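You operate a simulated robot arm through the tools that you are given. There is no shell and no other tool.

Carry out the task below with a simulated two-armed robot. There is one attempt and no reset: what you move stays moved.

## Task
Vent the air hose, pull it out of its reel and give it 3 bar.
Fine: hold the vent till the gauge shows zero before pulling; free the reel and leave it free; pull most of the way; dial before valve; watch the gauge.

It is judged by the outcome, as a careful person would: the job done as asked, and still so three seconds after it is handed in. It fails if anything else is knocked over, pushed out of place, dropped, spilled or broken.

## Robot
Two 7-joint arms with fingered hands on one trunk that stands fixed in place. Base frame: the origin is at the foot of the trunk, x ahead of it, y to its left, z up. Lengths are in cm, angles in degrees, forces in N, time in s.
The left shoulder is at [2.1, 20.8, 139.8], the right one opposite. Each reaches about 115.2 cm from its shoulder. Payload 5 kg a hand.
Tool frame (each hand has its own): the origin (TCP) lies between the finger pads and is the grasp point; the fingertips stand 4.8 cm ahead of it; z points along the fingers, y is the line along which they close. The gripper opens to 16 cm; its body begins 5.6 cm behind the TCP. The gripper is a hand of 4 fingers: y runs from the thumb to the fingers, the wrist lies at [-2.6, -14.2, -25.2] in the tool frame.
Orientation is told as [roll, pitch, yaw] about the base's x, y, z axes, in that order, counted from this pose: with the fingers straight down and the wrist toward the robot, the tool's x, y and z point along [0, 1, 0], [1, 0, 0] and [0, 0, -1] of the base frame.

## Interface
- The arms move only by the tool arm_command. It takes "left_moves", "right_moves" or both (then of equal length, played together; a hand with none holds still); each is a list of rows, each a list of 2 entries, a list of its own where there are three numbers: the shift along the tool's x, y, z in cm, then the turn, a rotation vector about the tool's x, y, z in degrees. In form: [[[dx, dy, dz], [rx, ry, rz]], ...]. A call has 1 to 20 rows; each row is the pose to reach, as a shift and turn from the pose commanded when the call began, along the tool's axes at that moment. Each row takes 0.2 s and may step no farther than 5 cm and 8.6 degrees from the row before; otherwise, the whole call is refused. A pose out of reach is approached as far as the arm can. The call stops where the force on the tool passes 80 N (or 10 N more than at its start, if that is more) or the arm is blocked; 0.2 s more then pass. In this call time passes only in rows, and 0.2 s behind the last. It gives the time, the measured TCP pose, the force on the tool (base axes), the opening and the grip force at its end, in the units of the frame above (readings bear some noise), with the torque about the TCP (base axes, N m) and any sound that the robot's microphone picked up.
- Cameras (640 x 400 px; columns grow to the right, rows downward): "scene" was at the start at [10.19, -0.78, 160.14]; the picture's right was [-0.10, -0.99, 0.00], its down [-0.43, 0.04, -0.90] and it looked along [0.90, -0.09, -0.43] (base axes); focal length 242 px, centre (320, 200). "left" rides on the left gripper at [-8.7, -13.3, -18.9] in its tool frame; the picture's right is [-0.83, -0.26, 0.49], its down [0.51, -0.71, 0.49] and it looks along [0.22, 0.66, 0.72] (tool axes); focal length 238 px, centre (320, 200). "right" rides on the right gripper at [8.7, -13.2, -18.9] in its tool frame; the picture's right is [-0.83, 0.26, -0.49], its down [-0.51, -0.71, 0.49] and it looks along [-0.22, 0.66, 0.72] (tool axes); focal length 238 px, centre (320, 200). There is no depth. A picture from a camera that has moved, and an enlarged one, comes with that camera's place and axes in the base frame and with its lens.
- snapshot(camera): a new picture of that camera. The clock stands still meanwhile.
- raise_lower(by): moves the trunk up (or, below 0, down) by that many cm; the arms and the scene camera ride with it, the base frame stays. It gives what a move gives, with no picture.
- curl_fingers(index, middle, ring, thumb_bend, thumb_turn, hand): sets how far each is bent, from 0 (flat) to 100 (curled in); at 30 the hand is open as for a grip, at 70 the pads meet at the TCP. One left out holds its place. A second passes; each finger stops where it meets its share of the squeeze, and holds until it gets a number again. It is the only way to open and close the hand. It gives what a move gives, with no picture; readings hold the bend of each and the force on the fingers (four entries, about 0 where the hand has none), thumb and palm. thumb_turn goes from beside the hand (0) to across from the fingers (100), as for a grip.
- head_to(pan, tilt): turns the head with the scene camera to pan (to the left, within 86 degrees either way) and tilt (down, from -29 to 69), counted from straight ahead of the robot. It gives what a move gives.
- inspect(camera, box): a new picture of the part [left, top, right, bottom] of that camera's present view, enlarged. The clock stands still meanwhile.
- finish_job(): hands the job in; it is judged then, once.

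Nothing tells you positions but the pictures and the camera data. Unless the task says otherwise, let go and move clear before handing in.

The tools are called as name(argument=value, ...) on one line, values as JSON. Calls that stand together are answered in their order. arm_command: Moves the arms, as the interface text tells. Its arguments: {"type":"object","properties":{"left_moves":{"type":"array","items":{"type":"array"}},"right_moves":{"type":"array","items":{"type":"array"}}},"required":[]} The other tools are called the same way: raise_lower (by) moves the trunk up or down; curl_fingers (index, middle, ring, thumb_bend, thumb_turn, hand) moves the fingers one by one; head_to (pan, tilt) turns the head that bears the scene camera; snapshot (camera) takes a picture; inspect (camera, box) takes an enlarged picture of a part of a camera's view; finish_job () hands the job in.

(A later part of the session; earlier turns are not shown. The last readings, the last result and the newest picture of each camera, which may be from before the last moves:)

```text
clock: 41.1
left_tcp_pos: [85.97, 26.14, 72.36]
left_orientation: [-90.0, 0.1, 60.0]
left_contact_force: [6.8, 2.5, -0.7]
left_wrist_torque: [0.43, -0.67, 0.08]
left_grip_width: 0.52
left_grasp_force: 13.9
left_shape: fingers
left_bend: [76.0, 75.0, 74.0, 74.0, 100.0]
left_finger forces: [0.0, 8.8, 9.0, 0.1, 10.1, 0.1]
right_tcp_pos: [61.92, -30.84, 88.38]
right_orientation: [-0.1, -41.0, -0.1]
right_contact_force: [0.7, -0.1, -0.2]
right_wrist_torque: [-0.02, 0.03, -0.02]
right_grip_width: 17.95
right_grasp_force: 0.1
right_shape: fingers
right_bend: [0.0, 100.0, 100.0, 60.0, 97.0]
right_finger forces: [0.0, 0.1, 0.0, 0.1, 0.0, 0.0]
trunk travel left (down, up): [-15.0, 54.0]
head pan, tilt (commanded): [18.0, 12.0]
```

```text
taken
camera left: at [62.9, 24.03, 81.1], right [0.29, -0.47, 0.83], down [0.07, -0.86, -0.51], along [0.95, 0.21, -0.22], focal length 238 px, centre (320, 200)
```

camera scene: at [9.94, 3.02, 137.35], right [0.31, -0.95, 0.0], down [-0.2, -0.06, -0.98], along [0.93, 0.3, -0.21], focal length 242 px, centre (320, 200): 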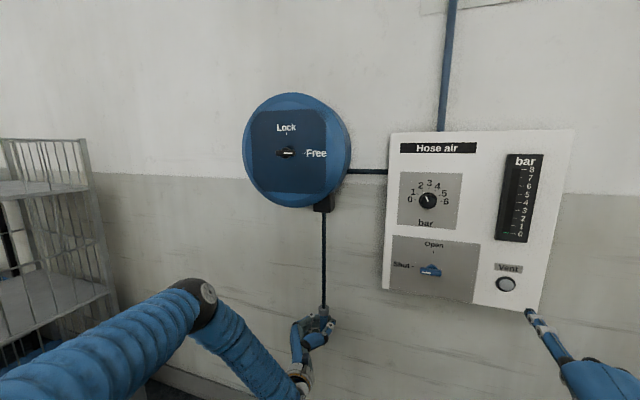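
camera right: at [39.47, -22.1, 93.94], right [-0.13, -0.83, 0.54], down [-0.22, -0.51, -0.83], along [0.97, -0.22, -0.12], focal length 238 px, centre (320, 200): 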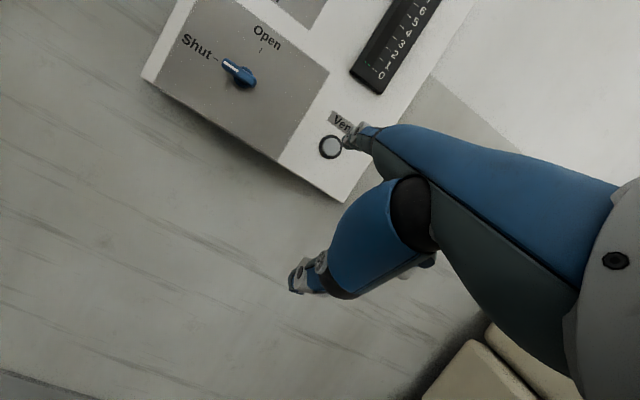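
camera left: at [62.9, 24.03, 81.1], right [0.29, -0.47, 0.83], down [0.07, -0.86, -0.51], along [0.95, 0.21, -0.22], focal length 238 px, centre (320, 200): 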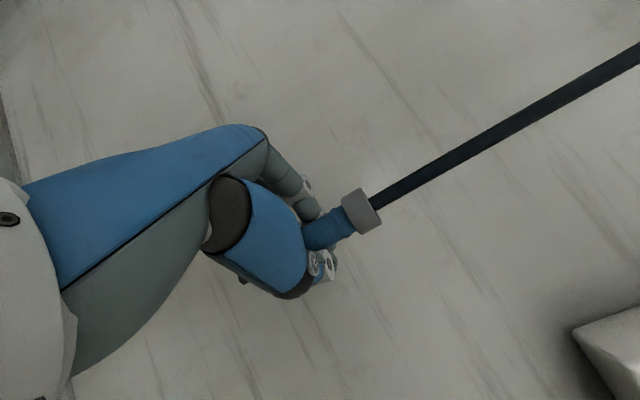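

33 cm is out. I'll continue in shorter pulls to feel for the end of travel.

arm_command(left_moves=[[[1.3, 0, 0], [0, 0, 0]], [[2.6, 0, 0], [0, 0, 0]], [[3.9, 0, 0], [0, 0, 0]], [[5.2, 0, 0], [0, 0, 0]], [[6.5, 0, 0], [0, 0, 0]]])

inspect(camera="scene", box=[230, 180, 430, 400])

inspect(camera="left", box=[240, 100, 500, 340])

```text
clock: 42.3
left_tcp_pos: [85.42, 26.02, 65.72]
left_orientation: [-89.8, 0.2, 59.8]
left_contact_force: [-4.7, -10.2, 3.4]
left_wrist_torque: [0.0, -0.01, -0.01]
left_grip_width: 0.52
left_grasp_force: 1.5
left_shape: fingers
left_bend: [77.0, 76.0, 75.0, 74.0, 100.0]
left_finger forces: [0.1, 0.1, 0.0, 0.1, 3.8, 0.1]
right_tcp_pos: [61.82, -30.82, 88.49]
right_orientation: [-0.2, -41.0, 0.0]
right_contact_force: [-1.1, -0.1, 0.2]
right_wrist_torque: [0.03, 0.02, 0.06]
right_grip_width: 17.92
right_grasp_force: 0.0
right_shape: fingers
right_bend: [0.0, 100.0, 100.0, 60.0, 97.0]
right_finger forces: [0.1, 0.0, 0.1, 0.0, 0.0, 0.0]
trunk travel left (down, up): [-15.0, 54.0]
head pan, tilt (commanded): [18.0, 12.0]
```

```text
1.82 times, centred on (330, 290) of scene
camera zoom: at [9.79, 2.95, 137.36], right [0.31, -0.95, 0.0], down [-0.2, -0.06, -0.98], along [0.93, 0.3, -0.21], focal length 440 px, centre (302, 36)
```

zoom: 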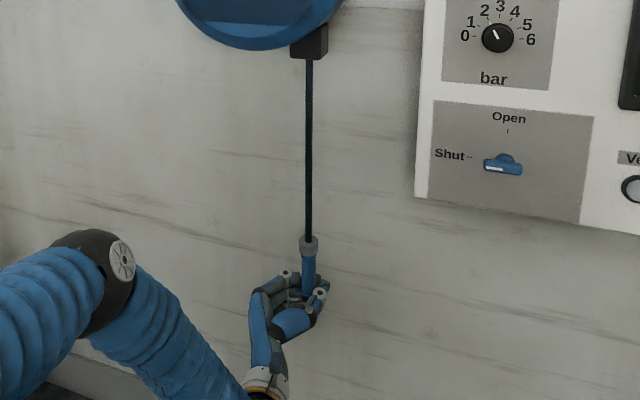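

```text
1.67 times, centred on (370, 220) of left
camera zoom: at [62.59, 23.94, 74.52], right [0.3, -0.47, 0.83], down [0.07, -0.86, -0.51], along [0.95, 0.2, -0.22], focal length 397 px, centre (237, 167)
```

zoom: 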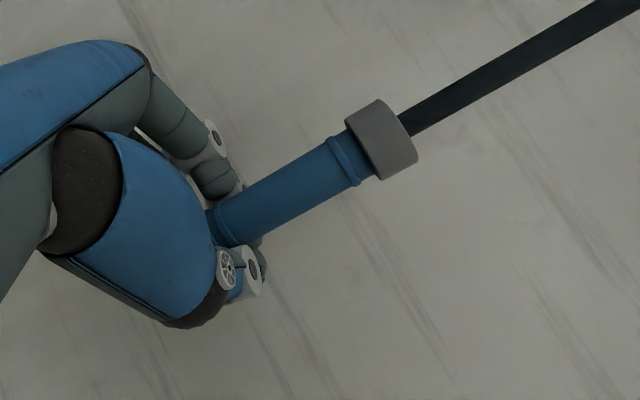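

The hand slid down the nozzle over the last few centimetres: the collar now sits at z≈76.7, about 35 cm below where it started, which suggests the hose reached its end. I'll open the hand, move up to mid-body and see whether the nozzle stays put.

curl_fingers(hand="left", index=52, middle=52, ring=52, thumb_bend=50)

inspect(camera="scene", box=[230, 180, 430, 400])

inspect(camera="left", box=[240, 100, 500, 340])

```text
clock: 43.3
left_tcp_pos: [85.85, 26.0, 65.91]
left_orientation: [-90.0, 0.1, 60.0]
left_contact_force: [0.3, -0.4, 0.6]
left_wrist_torque: [-0.03, -0.02, 0.0]
left_grip_width: 8.64
left_grasp_force: 0.1
left_shape: fingers
left_bend: [52.0, 52.0, 52.0, 50.0, 100.0]
left_finger forces: [0.0, 0.0, 0.0, 0.0, 0.1, 0.0]
right_tcp_pos: [61.84, -30.83, 88.37]
right_orientation: [-0.1, -41.0, 0.1]
right_contact_force: [0.9, -0.8, -0.3]
right_wrist_torque: [-0.03, 0.02, 0.01]
right_grip_width: 17.94
right_grasp_force: 0.0
right_shape: fingers
right_bend: [0.0, 100.0, 100.0, 60.0, 97.0]
right_finger forces: [0.0, 0.0, 0.1, 0.1, 0.0, 0.0]
trunk travel left (down, up): [-15.0, 54.0]
head pan, tilt (commanded): [18.0, 12.0]
```

```text
1.82 times, centred on (330, 290) of scene
camera zoom: at [9.91, 3.01, 137.36], right [0.31, -0.95, 0.0], down [-0.2, -0.06, -0.98], along [0.93, 0.3, -0.21], focal length 440 px, centre (302, 36)
```

zoom: 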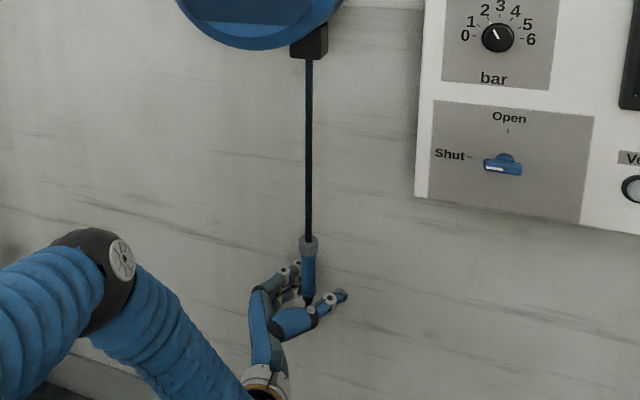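

```text
1.67 times, centred on (370, 220) of left
camera zoom: at [62.81, 24.0, 74.67], right [0.29, -0.47, 0.83], down [0.07, -0.86, -0.51], along [0.95, 0.21, -0.22], focal length 397 px, centre (237, 167)
```

zoom: 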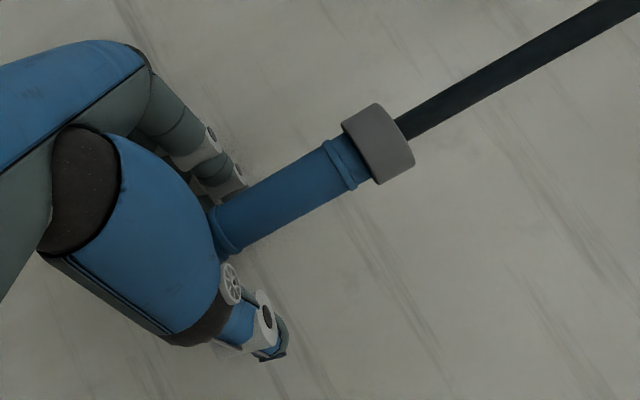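

The nozzle stays where it was left after release. To be sure it is near the end of its travel, I'll move up to mid-body, grip again and give one more gentle pull.

arm_command(left_moves=[[[-1.5, 0, 0], [0, 0, 0]], [[-3, 0, 0], [0, 0, 0]], [[-4.5, 0, 0], [0, 0, 0]]])

curl_fingers(hand="left", index=85, middle=85, ring=85, thumb_bend=80)

inspect(camera="left", box=[240, 100, 500, 340])

inspect(camera="scene", box=[260, 180, 400, 400])

```text
clock: 44.1
left_tcp_pos: [85.88, 26.21, 70.56]
left_orientation: [-89.9, 0.1, 60.0]
left_contact_force: [-0.8, 0.1, -0.7]
left_wrist_torque: [-0.03, -0.02, 0.01]
left_grip_width: 8.63
left_grasp_force: 0.0
left_shape: fingers
left_bend: [52.0, 52.0, 52.0, 50.0, 100.0]
left_finger forces: [0.1, 0.0, 0.1, 0.0, 0.0, 0.1]
right_tcp_pos: [61.81, -30.75, 88.35]
right_orientation: [-0.1, -41.0, 0.0]
right_contact_force: [0.9, -0.6, 0.1]
right_wrist_torque: [0.01, -0.04, 0.03]
right_grip_width: 17.95
right_grasp_force: 0.1
right_shape: fingers
right_bend: [0.0, 100.0, 100.0, 60.0, 97.0]
right_finger forces: [0.1, 0.1, 0.1, 0.0, 0.0, 0.0]
trunk travel left (down, up): [-15.0, 54.0]
head pan, tilt (commanded): [18.0, 12.0]
```

```text
clock: 45.1
left_tcp_pos: [85.87, 26.0, 70.52]
left_orientation: [-89.9, 0.2, 60.0]
left_contact_force: [20.4, -19.7, -2.3]
left_wrist_torque: [0.02, -1.04, 0.07]
left_grip_width: 0.49
left_grasp_force: 24.6
left_shape: fingers
left_bend: [74.0, 75.0, 73.0, 72.0, 100.0]
left_finger forces: [0.0, 18.1, 16.5, 0.0, 15.9, 0.0]
right_tcp_pos: [61.93, -30.9, 88.29]
right_orientation: [0.0, -40.8, 0.0]
right_contact_force: [0.1, 0.4, -0.1]
right_wrist_torque: [0.01, -0.02, 0.02]
right_grip_width: 17.96
right_grasp_force: 0.2
right_shape: fingers
right_bend: [0.0, 100.0, 100.0, 60.0, 97.0]
right_finger forces: [0.0, 0.0, 0.1, 0.0, 0.0, 0.0]
trunk travel left (down, up): [-15.0, 54.0]
head pan, tilt (commanded): [18.0, 12.0]
```

```text
1.67 times, centred on (370, 220) of left
camera zoom: at [62.89, 23.96, 79.24], right [0.29, -0.47, 0.83], down [0.07, -0.86, -0.51], along [0.95, 0.2, -0.22], focal length 397 px, centre (237, 167)
```

zoom: 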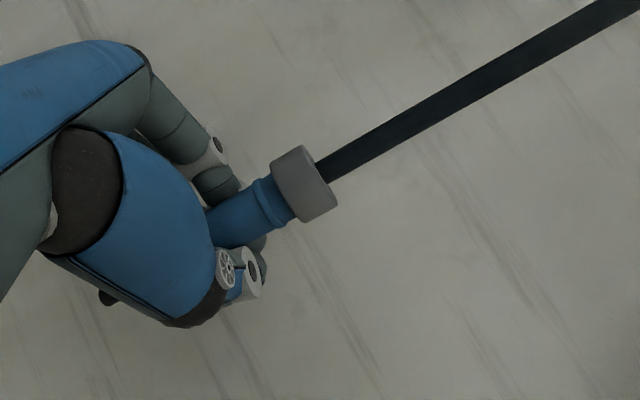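

```text
1.82 times, centred on (330, 290) of scene
camera zoom: at [10.06, 2.87, 137.36], right [0.31, -0.95, 0.0], down [-0.2, -0.06, -0.98], along [0.93, 0.3, -0.21], focal length 440 px, centre (302, 36)
```

zoom: 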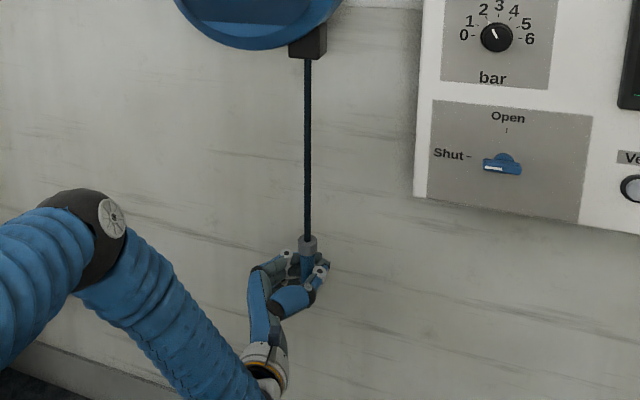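

Re-gripped at mid-body with about 25 N. Now a slow 2 cm pull down to feel for the stop.

arm_command(left_moves=[[[0.3, 0, 0], [0, 0, 0]], [[0.6, 0, 0], [0, 0, 0]], [[0.9, 0, 0], [0, 0, 0]], [[1.2, 0, 0], [0, 0, 0]]])

inspect(camera="left", box=[240, 100, 500, 340])

inspect(camera="scene", box=[260, 180, 400, 400])

```text
clock: 46.1
left_tcp_pos: [85.98, 25.83, 70.16]
left_orientation: [-90.6, -0.4, 60.2]
left_contact_force: [9.7, -16.4, 42.6]
left_wrist_torque: [-0.18, -0.99, 0.07]
left_grip_width: 0.47
left_grasp_force: 23.5
left_shape: fingers
left_bend: [74.0, 75.0, 74.0, 72.0, 100.0]
left_finger forces: [0.1, 13.8, 13.3, 0.1, 19.7, 0.0]
right_tcp_pos: [61.63, -30.83, 88.57]
right_orientation: [-0.2, -41.1, -0.2]
right_contact_force: [0.4, -0.5, -0.3]
right_wrist_torque: [0.02, 0.0, 0.05]
right_grip_width: 17.93
right_grasp_force: 0.1
right_shape: fingers
right_bend: [0.0, 100.0, 100.0, 60.0, 97.0]
right_finger forces: [0.0, 0.1, 0.0, 0.0, 0.1, 0.1]
trunk travel left (down, up): [-15.0, 54.0]
head pan, tilt (commanded): [18.0, 12.0]
```

```text
1.67 times, centred on (370, 220) of left
camera zoom: at [62.85, 23.93, 78.59], right [0.28, -0.47, 0.84], down [0.08, -0.86, -0.5], along [0.96, 0.21, -0.21], focal length 397 px, centre (237, 167)
```

zoom: 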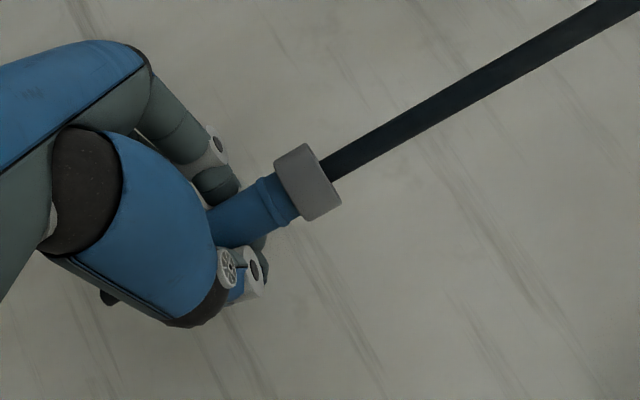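

```text
1.82 times, centred on (330, 290) of scene
camera zoom: at [9.59, 2.82, 137.43], right [0.31, -0.95, 0.0], down [-0.2, -0.06, -0.98], along [0.93, 0.3, -0.21], focal length 440 px, centre (302, 36)
```

zoom: 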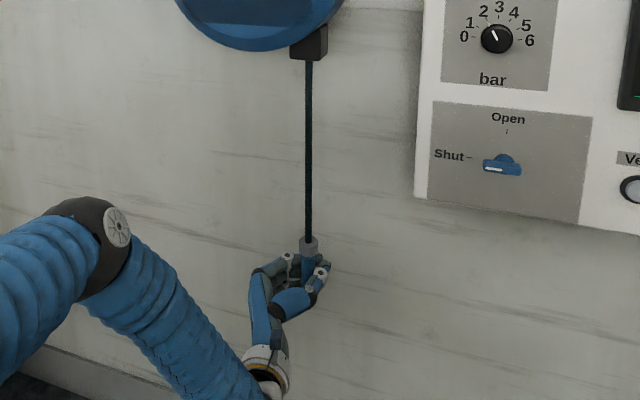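

The nozzle resisted with 43 N and did not move, so the hose is at the end of its travel (about 35 cm out). I'll relax the pull, open the hand, and back straight away.

arm_command(left_moves=[[[-0.4, 0, 0], [0, 0, 0]], [[-0.8, 0, 0], [0, 0, 0]], [[-1.2, 0, 0], [0, 0, 0]]])

curl_fingers(hand="left", index=50, middle=50, ring=50, thumb_bend=48)

arm_command(left_moves=[[[0, 0, -2], [0, 0, 0]], [[0, 0, -5], [0, 0, 0]], [[0, 0, -9], [0, 0, 0]], [[0, 0, -13], [0, 0, 0]], [[0, 0, -17], [0, 0, 0]], [[0, 0, -21], [0, 0, 0]]])

snapshot(camera="scene")

snapshot(camera="left")

inspect(camera="scene", box=[260, 180, 400, 400])

```text
clock: 46.9
left_tcp_pos: [85.88, 26.0, 70.34]
left_orientation: [-89.7, 0.1, 59.9]
left_contact_force: [31.3, -15.5, 7.1]
left_wrist_torque: [0.04, -1.27, 0.2]
left_grip_width: 0.49
left_grasp_force: 26.3
left_shape: fingers
left_bend: [74.0, 75.0, 73.0, 72.0, 100.0]
left_finger forces: [0.0, 20.7, 18.1, 0.0, 14.8, 0.0]
right_tcp_pos: [61.86, -30.88, 88.33]
right_orientation: [-0.2, -40.8, -0.1]
right_contact_force: [0.5, -0.4, 0.4]
right_wrist_torque: [0.0, 0.05, 0.01]
right_grip_width: 17.96
right_grasp_force: 0.0
right_shape: fingers
right_bend: [0.0, 100.0, 100.0, 60.0, 97.0]
right_finger forces: [0.0, 0.1, 0.0, 0.0, 0.0, 0.0]
trunk travel left (down, up): [-15.0, 54.0]
head pan, tilt (commanded): [18.0, 12.0]
```

```text
clock: 47.9
left_tcp_pos: [85.68, 26.06, 70.42]
left_orientation: [-90.0, 0.1, 60.0]
left_contact_force: [0.0, 0.1, 1.1]
left_wrist_torque: [-0.02, 0.01, -0.02]
left_grip_width: 9.47
left_grasp_force: 0.1
left_shape: fingers
left_bend: [50.0, 50.0, 50.0, 48.0, 100.0]
left_finger forces: [0.0, 0.0, 0.1, 0.0, 0.0, 0.0]
right_tcp_pos: [61.88, -30.87, 88.49]
right_orientation: [-0.2, -41.0, 0.2]
right_contact_force: [-0.3, -0.1, 0.0]
right_wrist_torque: [-0.01, 0.0, 0.02]
right_grip_width: 17.97
right_grasp_force: 0.1
right_shape: fingers
right_bend: [0.0, 100.0, 100.0, 60.0, 97.0]
right_finger forces: [0.1, 0.0, 0.0, 0.1, 0.1, 0.0]
trunk travel left (down, up): [-15.0, 54.0]
head pan, tilt (commanded): [18.0, 12.0]
```

```text
clock: 49.3
left_tcp_pos: [67.73, 36.62, 70.51]
left_orientation: [-90.1, 0.1, 60.1]
left_contact_force: [1.3, 0.1, 1.5]
left_wrist_torque: [0.01, 0.04, -0.01]
left_grip_width: 9.44
left_grasp_force: 0.0
left_shape: fingers
left_bend: [50.0, 50.0, 50.0, 48.0, 100.0]
left_finger forces: [0.0, 0.0, 0.0, 0.1, 0.0, 0.0]
right_tcp_pos: [61.69, -30.85, 88.49]
right_orientation: [-0.2, -41.0, 0.1]
right_contact_force: [-0.2, 0.5, 0.8]
right_wrist_torque: [-0.04, 0.01, -0.07]
right_grip_width: 17.96
right_grasp_force: 0.0
right_shape: fingers
right_bend: [0.0, 100.0, 100.0, 60.0, 97.0]
right_finger forces: [0.0, 0.0, 0.1, 0.0, 0.1, 0.0]
trunk travel left (down, up): [-15.0, 54.0]
head pan, tilt (commanded): [18.0, 12.0]
```

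```text
taken
camera scene: at [9.85, 3.07, 137.37], right [0.31, -0.95, 0.0], down [-0.2, -0.06, -0.98], along [0.93, 0.3, -0.21], focal length 242 px, centre (320, 200)
```

scene: 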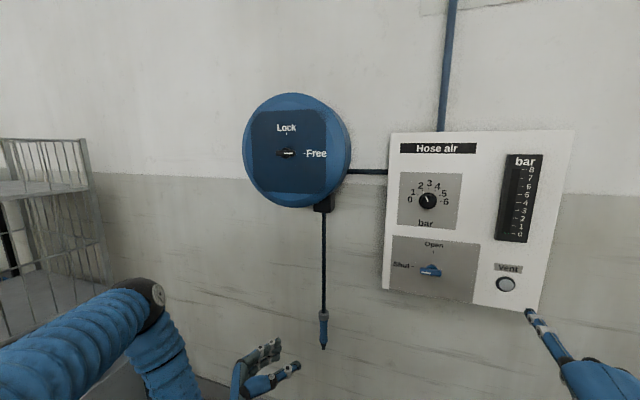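

```text
taken
camera left: at [44.66, 34.64, 79.18], right [0.29, -0.47, 0.84], down [0.07, -0.86, -0.5], along [0.95, 0.21, -0.22], focal length 238 px, centre (320, 200)
```

left: 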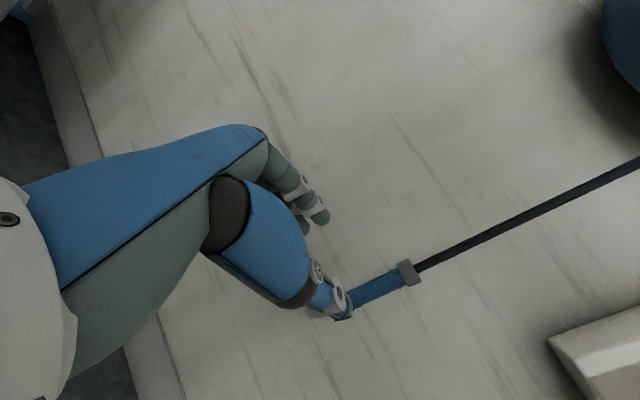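

```text
1.82 times, centred on (330, 290) of scene
camera zoom: at [9.85, 3.07, 137.37], right [0.31, -0.95, 0.0], down [-0.2, -0.06, -0.98], along [0.93, 0.3, -0.21], focal length 440 px, centre (302, 36)
```

zoom: 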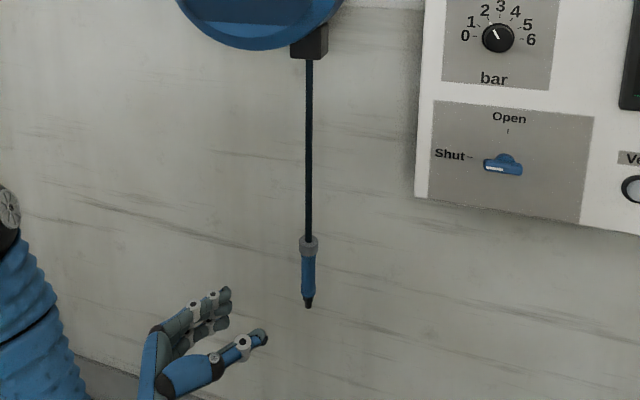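

The hose hangs fully out by itself and the left hand is clear. Now the dial: I'll shape the right hand into a thumb–middle pinch and bring it, fingers forward, to a standoff in front of the dial (about [86.6, -5.8, 121.5]), with the head back on the panel.

curl_fingers(hand="right", index=0, middle=48, ring=0, thumb_bend=48, thumb_turn=100)

arm_command(right_moves=[[[2.5, 2.9, -1.8], [-4.8, -1.3, -2.8]], [[5.0, 5.9, -3.7], [-9.6, -2.6, -5.6]], [[7.5, 8.8, -5.5], [-14.4, -3.8, -8.4]], [[10.0, 11.7, -7.4], [-19.2, -5.1, -11.2]], [[12.5, 14.6, -9.2], [-24.0, -6.4, -14.0]], [[15.0, 17.6, -11.0], [-28.7, -7.7, -16.9]], [[17.6, 20.5, -12.9], [-33.5, -9.0, -19.7]], [[20.1, 23.4, -14.7], [-38.3, -10.2, -22.5]], [[22.6, 26.4, -16.6], [-43.1, -11.5, -25.3]], [[25.1, 29.3, -18.4], [-47.9, -12.8, -28.1]]])

head_to(pan=-5, tilt=12)

snapshot(camera="scene")

snapshot(camera="right")

```text
clock: 50.3
left_tcp_pos: [67.58, 36.75, 70.35]
left_orientation: [-90.0, 0.1, 60.0]
left_contact_force: [-0.6, -0.1, 0.8]
left_wrist_torque: [-0.01, 0.02, 0.0]
left_grip_width: 9.44
left_grasp_force: 0.1
left_shape: fingers
left_bend: [50.0, 50.0, 50.0, 48.0, 100.0]
left_finger forces: [0.0, 0.0, 0.0, 0.0, 0.0, 0.0]
right_tcp_pos: [61.86, -30.75, 88.48]
right_orientation: [-0.2, -41.0, 0.0]
right_contact_force: [-1.2, 0.4, 0.2]
right_wrist_torque: [-0.02, -0.01, 0.02]
right_grip_width: 20.22
right_grasp_force: 0.1
right_shape: fingers
right_bend: [0.0, 48.0, 0.0, 48.0, 100.0]
right_finger forces: [0.1, 0.1, 0.0, 0.0, 0.0, 0.0]
trunk travel left (down, up): [-15.0, 54.0]
head pan, tilt (commanded): [18.0, 12.0]
```

```text
clock: 52.5
left_tcp_pos: [67.64, 36.78, 70.39]
left_orientation: [-90.0, 0.1, 60.0]
left_contact_force: [-0.3, 0.1, 0.5]
left_wrist_torque: [0.01, -0.04, -0.04]
left_grip_width: 9.43
left_grasp_force: 0.1
left_shape: fingers
left_bend: [50.0, 50.0, 50.0, 48.0, 100.0]
left_finger forces: [0.1, 0.1, 0.0, 0.1, 0.1, 0.0]
right_tcp_pos: [71.98, -5.75, 121.64]
right_orientation: [-90.1, -59.9, 90.0]
right_contact_force: [-0.3, 0.2, -0.1]
right_wrist_torque: [-0.02, -0.01, -0.09]
right_grip_width: 20.24
right_grasp_force: 0.1
right_shape: fingers
right_bend: [0.0, 48.0, 0.0, 48.0, 100.0]
right_finger forces: [0.0, 0.0, 0.0, 0.0, 0.0, 0.1]
trunk travel left (down, up): [-15.0, 54.0]
head pan, tilt (commanded): [18.0, 12.0]
```

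```text
clock: 53.3
left_tcp_pos: [67.68, 36.72, 70.42]
left_orientation: [-90.0, 0.1, 60.0]
left_contact_force: [0.1, 0.7, 0.1]
left_wrist_torque: [0.03, 0.03, 0.01]
left_grip_width: 9.46
left_grasp_force: 0.0
left_shape: fingers
left_bend: [50.0, 50.0, 50.0, 48.0, 100.0]
left_finger forces: [0.0, 0.0, 0.0, 0.1, 0.0, 0.0]
right_tcp_pos: [72.13, -5.83, 121.49]
right_orientation: [-90.1, -60.0, 89.8]
right_contact_force: [-0.5, -0.1, 0.2]
right_wrist_torque: [-0.02, -0.02, 0.03]
right_grip_width: 20.19
right_grasp_force: 0.2
right_shape: fingers
right_bend: [0.0, 48.0, 0.0, 48.0, 100.0]
right_finger forces: [0.1, 0.0, 0.0, 0.0, 0.0, 0.1]
trunk travel left (down, up): [-15.0, 54.0]
head pan, tilt (commanded): [-5.0, 12.0]
```

```text
taken
camera scene: at [10.32, -0.66, 137.36], right [-0.09, -1.0, 0.0], down [-0.21, 0.02, -0.98], along [0.97, -0.08, -0.21], focal length 242 px, centre (320, 200)
```

scene: 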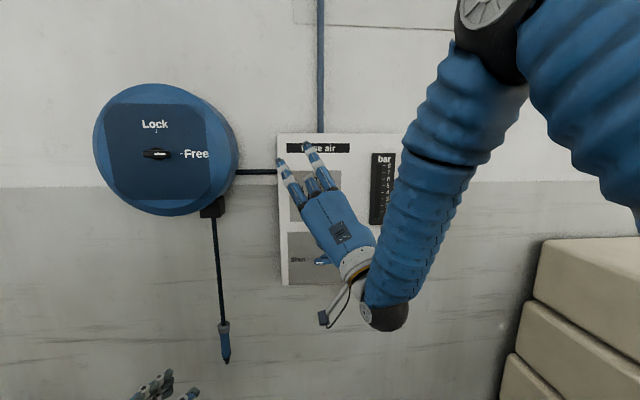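

```text
taken
camera right: at [53.16, -4.98, 105.63], right [-0.49, -0.59, 0.64], down [0.49, -0.79, -0.36], along [0.72, 0.14, 0.68], focal length 238 px, centre (320, 200)
```

right: 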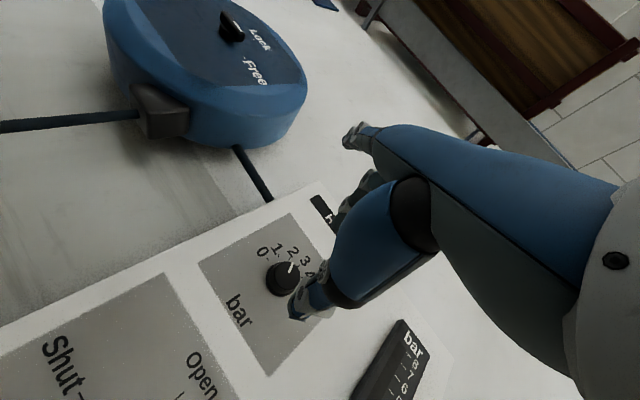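

The hand reached the standoff and the dial lies right on the hand's forward axis. I'll zoom in to check the pinch geometry before advancing.

inspect(camera="right", box=[200, 140, 440, 340])

inspect(camera="scene", box=[250, 120, 410, 300])

snapshot(camera="left")

```text
2.00 times, centred on (320, 240) of right
camera zoom: at [53.16, -4.98, 105.63], right [-0.49, -0.59, 0.64], down [0.49, -0.79, -0.36], along [0.72, 0.14, 0.68], focal length 477 px, centre (320, 120)
```

zoom: 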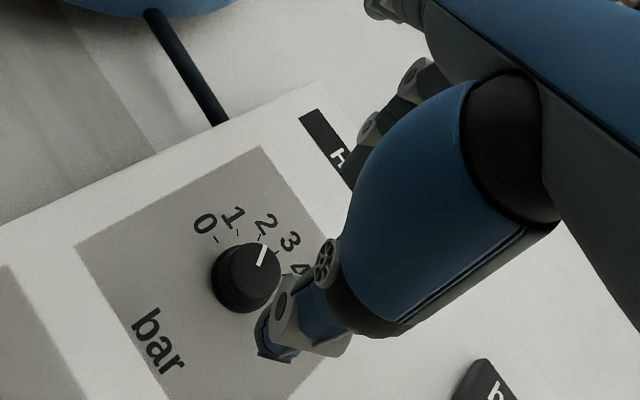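

```text
2.22 times, centred on (330, 210) of scene
camera zoom: at [10.32, -0.66, 137.36], right [-0.09, -1.0, 0.0], down [-0.21, 0.02, -0.98], along [0.97, -0.08, -0.21], focal length 538 px, centre (298, 178)
```

zoom: 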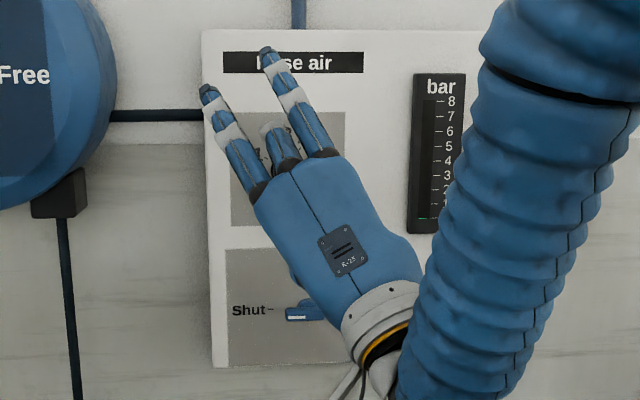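

```text
taken
camera left: at [44.68, 34.65, 79.13], right [0.29, -0.47, 0.83], down [0.07, -0.86, -0.51], along [0.95, 0.21, -0.22], focal length 238 px, centre (320, 200)
```

left: 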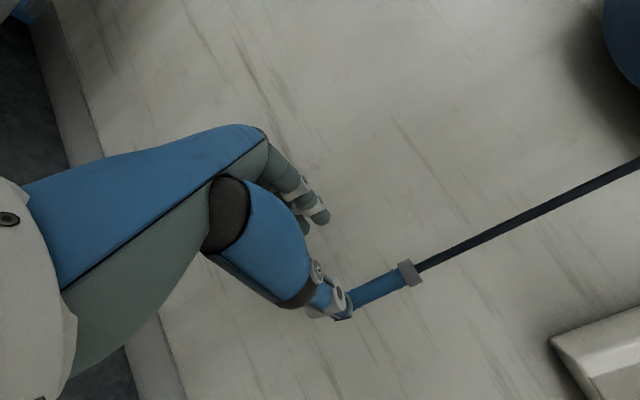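

From the head the right hand covers the dial, so I'll bring the left hand up to a place left of the panel and use its camera as a side view of the pinch.

arm_command(left_moves=[[[-4.3, -1.9, -0.8], [1.2, 4.8, 5.8]], [[-8.6, -3.8, -1.6], [2.5, 9.6, 11.6]], [[-12.9, -5.7, -2.4], [3.7, 14.4, 17.4]], [[-17.2, -7.5, -3.2], [5.0, 19.2, 23.2]], [[-21.5, -9.4, -4.0], [6.2, 24.0, 29.0]], [[-25.8, -11.3, -4.9], [7.5, 28.8, 34.9]], [[-30.1, -13.2, -5.7], [8.7, 33.5, 40.7]], [[-34.4, -15.1, -6.5], [9.9, 38.3, 46.5]], [[-38.7, -17.0, -7.3], [11.2, 43.1, 52.3]], [[-43.0, -18.8, -8.1], [12.4, 47.9, 58.1]], [[-47.3, -20.7, -8.9], [13.7, 52.7, 63.9]], [[-51.6, -22.6, -9.7], [14.9, 57.5, 69.7]]])

snapshot(camera="scene")

snapshot(camera="left")

```text
clock: 55.9
left_tcp_pos: [53.01, 20.64, 127.59]
left_orientation: [-1.6, -40.8, 1.3]
left_contact_force: [-2.9, 1.6, -0.5]
left_wrist_torque: [0.03, -0.23, -0.18]
left_grip_width: 9.47
left_grasp_force: 0.1
left_shape: fingers
left_bend: [50.0, 50.0, 50.0, 48.0, 100.0]
left_finger forces: [0.0, 0.0, 0.0, 0.0, 0.0, 0.0]
left hand out of reach, approached as far as the arm can: row 6, 7, 8, 9, 10, 11, 12
right_tcp_pos: [71.62, -5.71, 121.91]
right_orientation: [-90.6, -59.8, 90.3]
right_contact_force: [-2.1, -1.1, 2.5]
right_wrist_torque: [-0.03, 0.23, -0.06]
right_grip_width: 20.21
right_grasp_force: 0.0
right_shape: fingers
right_bend: [0.0, 48.0, 0.0, 48.0, 100.0]
right_finger forces: [0.0, 0.0, 0.1, 0.0, 0.0, 0.0]
trunk travel left (down, up): [-15.0, 54.0]
head pan, tilt (commanded): [-5.0, 12.0]
```

```text
taken
camera scene: at [9.9, -0.5, 137.4], right [-0.09, -1.0, 0.0], down [-0.2, 0.02, -0.98], along [0.97, -0.09, -0.2], focal length 242 px, centre (320, 200)
```

scene: 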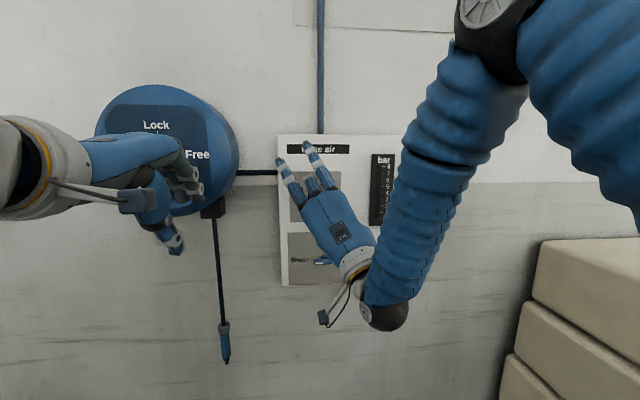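

```text
taken
camera left: at [30.65, 11.93, 133.38], right [0.13, -0.84, -0.52], down [-0.22, 0.49, -0.85], along [0.97, 0.22, -0.12], focal length 238 px, centre (320, 200)
```

left: 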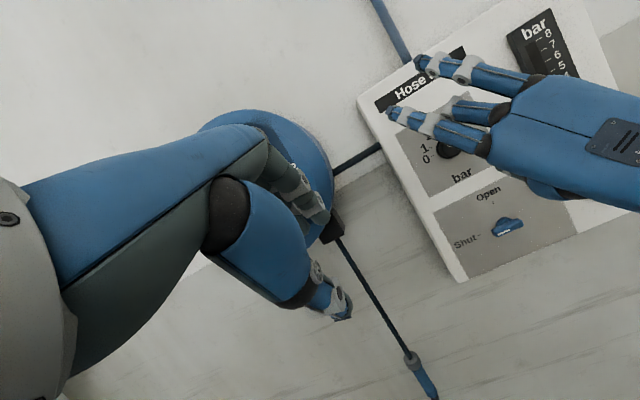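

The view is partly blocked by the right hand's extended fingers. I'll lower the left hand and shift it left so its camera looks in from below-left.

arm_command(left_moves=[[[1.6, -2.4, 2.7], [0, 0, 0]], [[3.2, -4.7, 5.4], [0, 0, 0]], [[4.8, -7.1, 8.2], [0, 0, 0]], [[6.4, -9.4, 10.9], [0, 0, 0]], [[8, -11.8, 13.6], [0, 0, 0]]])

snapshot(camera="left")

inspect(camera="left", box=[340, 20, 600, 220])

```text
clock: 57.1
left_tcp_pos: [61.94, 29.93, 111.76]
left_orientation: [-0.2, -40.8, 0.1]
left_contact_force: [0.2, 1.7, -0.3]
left_wrist_torque: [-0.13, 0.06, -0.15]
left_grip_width: 9.49
left_grasp_force: 0.1
left_shape: fingers
left_bend: [50.0, 50.0, 50.0, 48.0, 100.0]
left_finger forces: [0.1, 0.1, 0.0, 0.0, 0.0, 0.0]
left hand out of reach, approached as far as the arm can: row 1, 2, 3, 4, 5
right_tcp_pos: [72.05, -5.55, 121.44]
right_orientation: [-90.0, -59.7, 89.9]
right_contact_force: [-0.2, 1.4, -0.2]
right_wrist_torque: [-0.02, -0.01, -0.18]
right_grip_width: 20.22
right_grasp_force: 0.1
right_shape: fingers
right_bend: [0.0, 48.0, 0.0, 48.0, 100.0]
right_finger forces: [0.0, 0.1, 0.0, 0.0, 0.0, 0.0]
trunk travel left (down, up): [-15.0, 54.0]
head pan, tilt (commanded): [-5.0, 12.0]
```

```text
taken
camera left: at [39.57, 21.2, 117.39], right [0.12, -0.84, -0.54], down [-0.22, 0.5, -0.84], along [0.97, 0.22, -0.12], focal length 238 px, centre (320, 200)
```

left: 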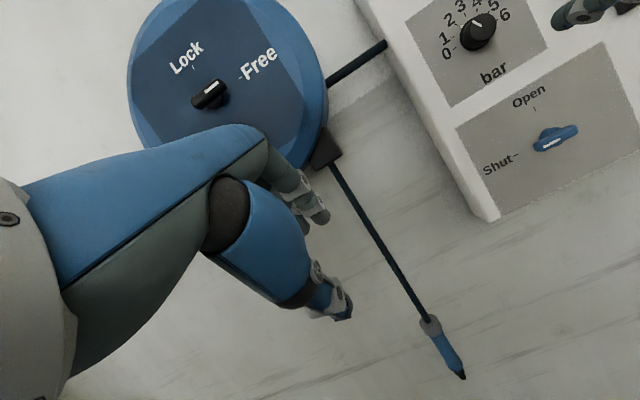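

```text
2.00 times, centred on (470, 120) of left
camera zoom: at [39.57, 21.2, 117.39], right [0.12, -0.84, -0.54], down [-0.22, 0.5, -0.84], along [0.97, 0.22, -0.12], focal length 477 px, centre (20, 360)
```

zoom: 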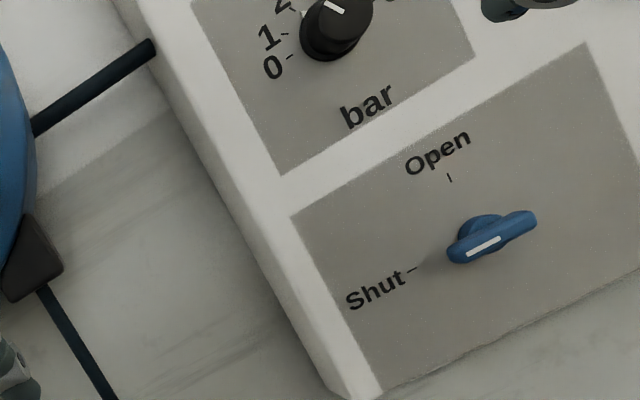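

This is a good view of the dial and valve. I'll raise the left hand slightly so that the dial is nearer the picture's centre.

arm_command(left_moves=[[[0, 3.9, -0.8], [0, 0, 0]], [[0, 7.8, -1.7], [0, 0, 0]], [[0, 11.8, -2.5], [0, 0, 0]], [[0, 15.7, -3.4], [0, 0, 0]], [[0, 19.6, -4.2], [0, 0, 0]]])

snapshot(camera="left")

inspect(camera="left", box=[400, 0, 640, 180])

```text
clock: 58.3
left_tcp_pos: [73.02, 29.49, 127.53]
left_orientation: [-0.1, -40.6, -0.2]
left_contact_force: [-57.1, -1.6, -21.3]
left_wrist_torque: [-0.14, -1.07, 2.06]
left_grip_width: 7.15
left_grasp_force: 31.0
left_shape: fingers
left_bend: [60.0, 65.0, 62.0, 48.0, 100.0]
left_finger forces: [12.0, 16.9, 33.4, 0.1, 0.0, 0.0]
right_tcp_pos: [71.61, -5.78, 121.82]
right_orientation: [-90.5, -59.9, 90.2]
right_contact_force: [0.9, -0.9, -0.4]
right_wrist_torque: [-0.01, 0.01, 0.05]
right_grip_width: 20.23
right_grasp_force: 0.1
right_shape: fingers
right_bend: [0.0, 48.0, 0.0, 48.0, 100.0]
right_finger forces: [0.0, 0.1, 0.0, 0.1, 0.0, 0.1]
trunk travel left (down, up): [-15.0, 54.0]
head pan, tilt (commanded): [-5.0, 12.0]
```

```text
taken
camera left: at [50.68, 20.93, 133.3], right [0.12, -0.84, -0.54], down [-0.22, 0.51, -0.83], along [0.97, 0.22, -0.12], focal length 238 px, centre (320, 200)
```

left: 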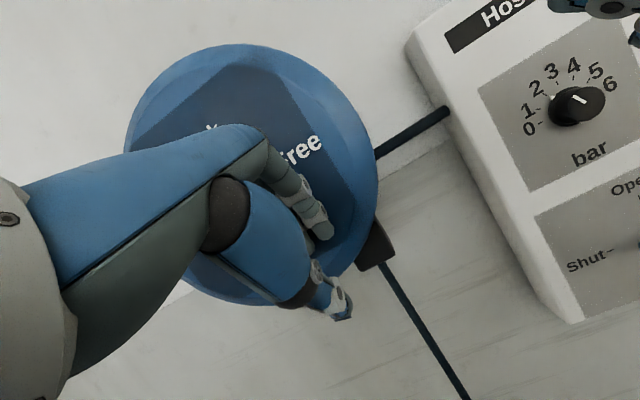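

```text
2.22 times, centred on (520, 90) of left
camera zoom: at [50.68, 20.93, 133.3], right [0.12, -0.84, -0.54], down [-0.22, 0.51, -0.83], along [0.97, 0.22, -0.12], focal length 530 px, centre (-124, 444)
```

zoom: 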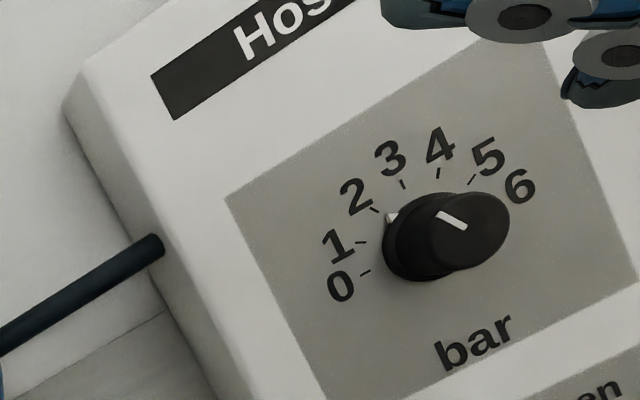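

The left fingers have touched the reel face because the arm went farther forward than I intended. I'm backing the left hand off at once and will check the reel.

arm_command(left_moves=[[[0, -1.5, -1.3], [0, 0, 0]], [[0, -3.8, -3.3], [0, 0, 0]], [[0, -6.8, -5.9], [0, 0, 0]], [[0, -9.1, -7.9], [0, 0, 0]]])

snapshot(camera="left")

snapshot(camera="scene")

```text
clock: 59.3
left_tcp_pos: [61.7, 29.76, 127.88]
left_orientation: [0.0, -41.0, 0.2]
left_contact_force: [-0.5, 0.5, 0.8]
left_wrist_torque: [0.0, 0.0, -0.02]
left_grip_width: 9.48
left_grasp_force: 0.1
left_shape: fingers
left_bend: [50.0, 50.0, 50.0, 48.0, 100.0]
left_finger forces: [0.0, 0.1, 0.0, 0.1, 0.0, 0.1]
right_tcp_pos: [72.09, -5.75, 121.62]
right_orientation: [-90.1, -59.9, 89.9]
right_contact_force: [-0.3, -0.6, 0.4]
right_wrist_torque: [0.02, 0.0, -0.03]
right_grip_width: 20.2
right_grasp_force: 0.1
right_shape: fingers
right_bend: [0.0, 48.0, 0.0, 48.0, 100.0]
right_finger forces: [0.0, 0.1, 0.0, 0.0, 0.0, 0.1]
trunk travel left (down, up): [-15.0, 54.0]
head pan, tilt (commanded): [-5.0, 12.0]
```

```text
taken
camera left: at [39.36, 20.98, 133.41], right [0.12, -0.83, -0.54], down [-0.21, 0.51, -0.84], along [0.97, 0.22, -0.12], focal length 238 px, centre (320, 200)
```

left: 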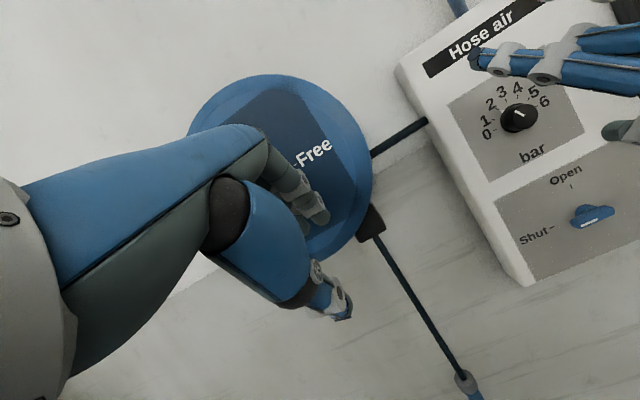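

```text
taken
camera scene: at [10.27, -0.64, 137.37], right [-0.09, -1.0, 0.0], down [-0.21, 0.02, -0.98], along [0.97, -0.09, -0.21], focal length 242 px, centre (320, 200)
```

scene: 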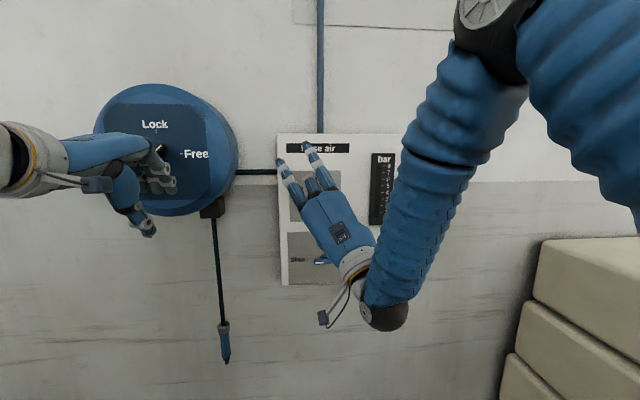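

Now I'll check closely whether the reel knob is still at Free and nothing moved.

inspect(camera="scene", box=[90, 80, 250, 230])

inspect(camera="left", box=[400, 0, 640, 260])

```text
2.67 times, centred on (170, 155) of scene
camera zoom: at [10.27, -0.64, 137.37], right [-0.09, -1.0, 0.0], down [-0.21, 0.02, -0.98], along [0.97, -0.09, -0.21], focal length 645 px, centre (720, 320)
```

zoom: 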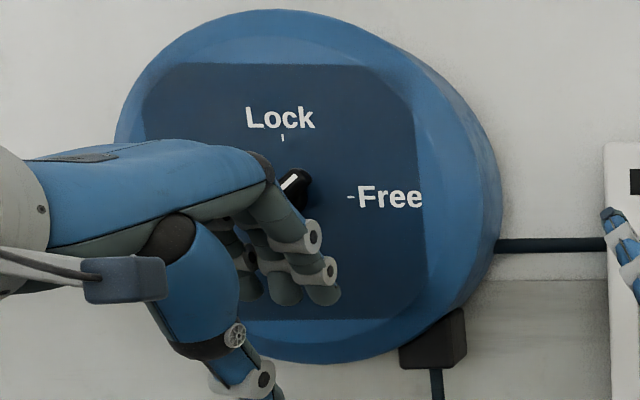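

```text
1.54 times, centred on (520, 130) of left
camera zoom: at [39.36, 20.98, 133.41], right [0.12, -0.83, -0.54], down [-0.21, 0.51, -0.84], along [0.97, 0.22, -0.12], focal length 367 px, centre (12, 308)
```

zoom: 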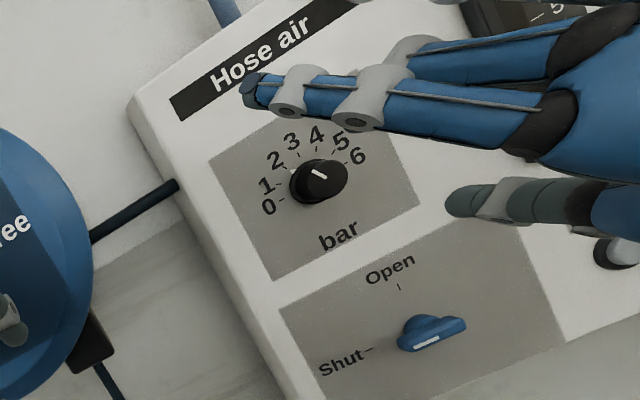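

The left index has nudged the reel knob partway back toward Lock, so I must restore it to Free. I'll back the left hand away, form the pointing finger again and return it to the knob's upper-left side.

arm_command(left_moves=[[[0, -2.7, -2.75], [0, 0, 0]], [[0, -5.4, -5.5], [0, 0, 0]], [[4.7, -5.4, -5.5], [0, 0, 0]], [[9.4, -5.4, -5.5], [0, 0, 0]], [[14.2, -5.4, -5.5], [0, 0, 0]]])

curl_fingers(hand="left", index=0, middle=100, ring=100, thumb_bend=60)

head_to(pan=18, tilt=12)

snapshot(camera="scene")

inspect(camera="left", box=[250, 80, 410, 200])

inspect(camera="scene", box=[215, 100, 335, 190])

```text
clock: 60.5
left_tcp_pos: [54.08, 43.98, 128.25]
left_orientation: [-0.2, -40.9, 0.1]
left_contact_force: [0.3, 1.5, -0.9]
left_wrist_torque: [-0.1, -0.04, -0.11]
left_grip_width: 9.5
left_grasp_force: 0.0
left_shape: fingers
left_bend: [50.0, 50.0, 50.0, 48.0, 100.0]
left_finger forces: [0.0, 0.0, 0.0, 0.0, 0.0, 0.0]
right_tcp_pos: [71.96, -5.51, 121.61]
right_orientation: [-90.0, -59.8, 89.9]
right_contact_force: [0.2, 1.2, -0.2]
right_wrist_torque: [0.02, -0.04, -0.17]
right_grip_width: 20.2
right_grasp_force: 0.0
right_shape: fingers
right_bend: [0.0, 48.0, 0.0, 48.0, 100.0]
right_finger forces: [0.0, 0.0, 0.1, 0.0, 0.0, 0.0]
trunk travel left (down, up): [-15.0, 54.0]
head pan, tilt (commanded): [-5.0, 12.0]
```

```text
clock: 61.5
left_tcp_pos: [54.14, 43.81, 128.49]
left_orientation: [0.0, -40.9, 0.1]
left_contact_force: [-0.5, 0.3, 0.6]
left_wrist_torque: [-0.05, -0.03, 0.01]
left_grip_width: 17.9
left_grasp_force: 0.0
left_shape: fingers
left_bend: [0.0, 100.0, 100.0, 60.0, 100.0]
left_finger forces: [0.0, 0.1, 0.0, 0.1, 0.1, 0.1]
right_tcp_pos: [71.97, -5.84, 121.52]
right_orientation: [-90.1, -59.9, 89.9]
right_contact_force: [-0.2, 0.1, -0.7]
right_wrist_torque: [0.0, 0.03, 0.03]
right_grip_width: 20.21
right_grasp_force: 0.0
right_shape: fingers
right_bend: [0.0, 48.0, 0.0, 48.0, 100.0]
right_finger forces: [0.1, 0.1, 0.1, 0.1, 0.0, 0.0]
trunk travel left (down, up): [-15.0, 54.0]
head pan, tilt (commanded): [-5.0, 12.0]
```

```text
clock: 62.4
left_tcp_pos: [54.1, 43.89, 128.4]
left_orientation: [0.0, -40.9, 0.0]
left_contact_force: [-0.1, -0.5, 0.1]
left_wrist_torque: [-0.01, 0.01, 0.03]
left_grip_width: 17.92
left_grasp_force: 0.0
left_shape: fingers
left_bend: [0.0, 100.0, 100.0, 60.0, 100.0]
left_finger forces: [0.0, 0.0, 0.0, 0.1, 0.0, 0.1]
right_tcp_pos: [72.04, -5.79, 121.46]
right_orientation: [-90.0, -59.9, 89.9]
right_contact_force: [0.8, -0.4, -0.1]
right_wrist_torque: [0.0, -0.03, 0.0]
right_grip_width: 20.2
right_grasp_force: 0.0
right_shape: fingers
right_bend: [0.0, 48.0, 0.0, 48.0, 100.0]
right_finger forces: [0.0, 0.0, 0.0, 0.0, 0.1, 0.0]
trunk travel left (down, up): [-15.0, 54.0]
head pan, tilt (commanded): [18.0, 12.0]
```

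```text
taken
camera scene: at [9.89, 3.03, 137.36], right [0.31, -0.95, 0.0], down [-0.2, -0.06, -0.98], along [0.93, 0.3, -0.21], focal length 242 px, centre (320, 200)
```

scene: 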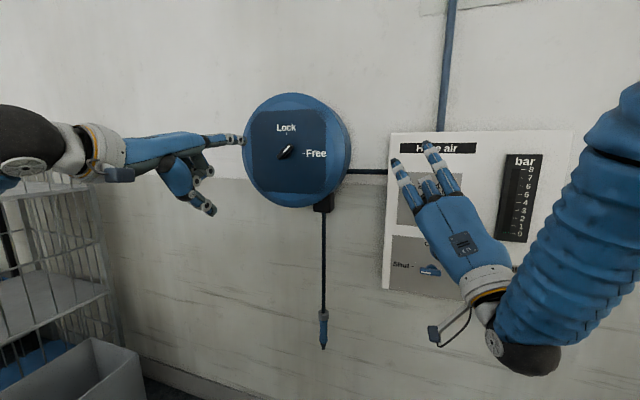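

```text
3.33 times, centred on (330, 140) of left
camera zoom: at [31.71, 35.11, 134.05], right [0.12, -0.83, -0.54], down [-0.21, 0.51, -0.84], along [0.97, 0.22, -0.12], focal length 794 px, centre (287, 400)
```

zoom: 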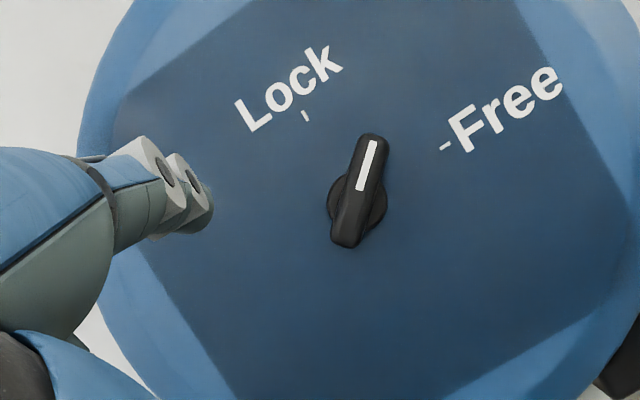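

```text
4.44 times, centred on (275, 145) of scene
camera zoom: at [9.89, 3.03, 137.36], right [0.31, -0.95, 0.0], down [-0.2, -0.06, -0.98], along [0.93, 0.3, -0.21], focal length 1075 px, centre (520, 444)
```

zoom: 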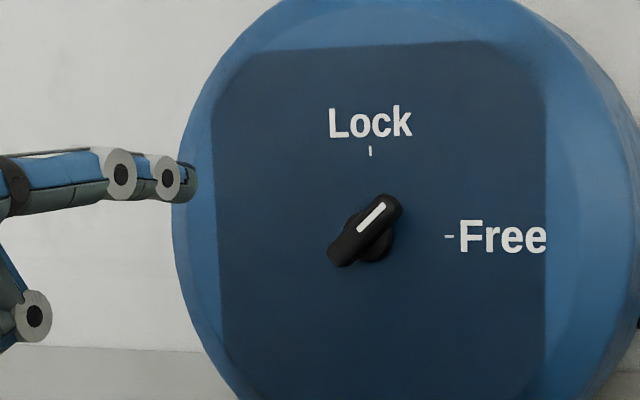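

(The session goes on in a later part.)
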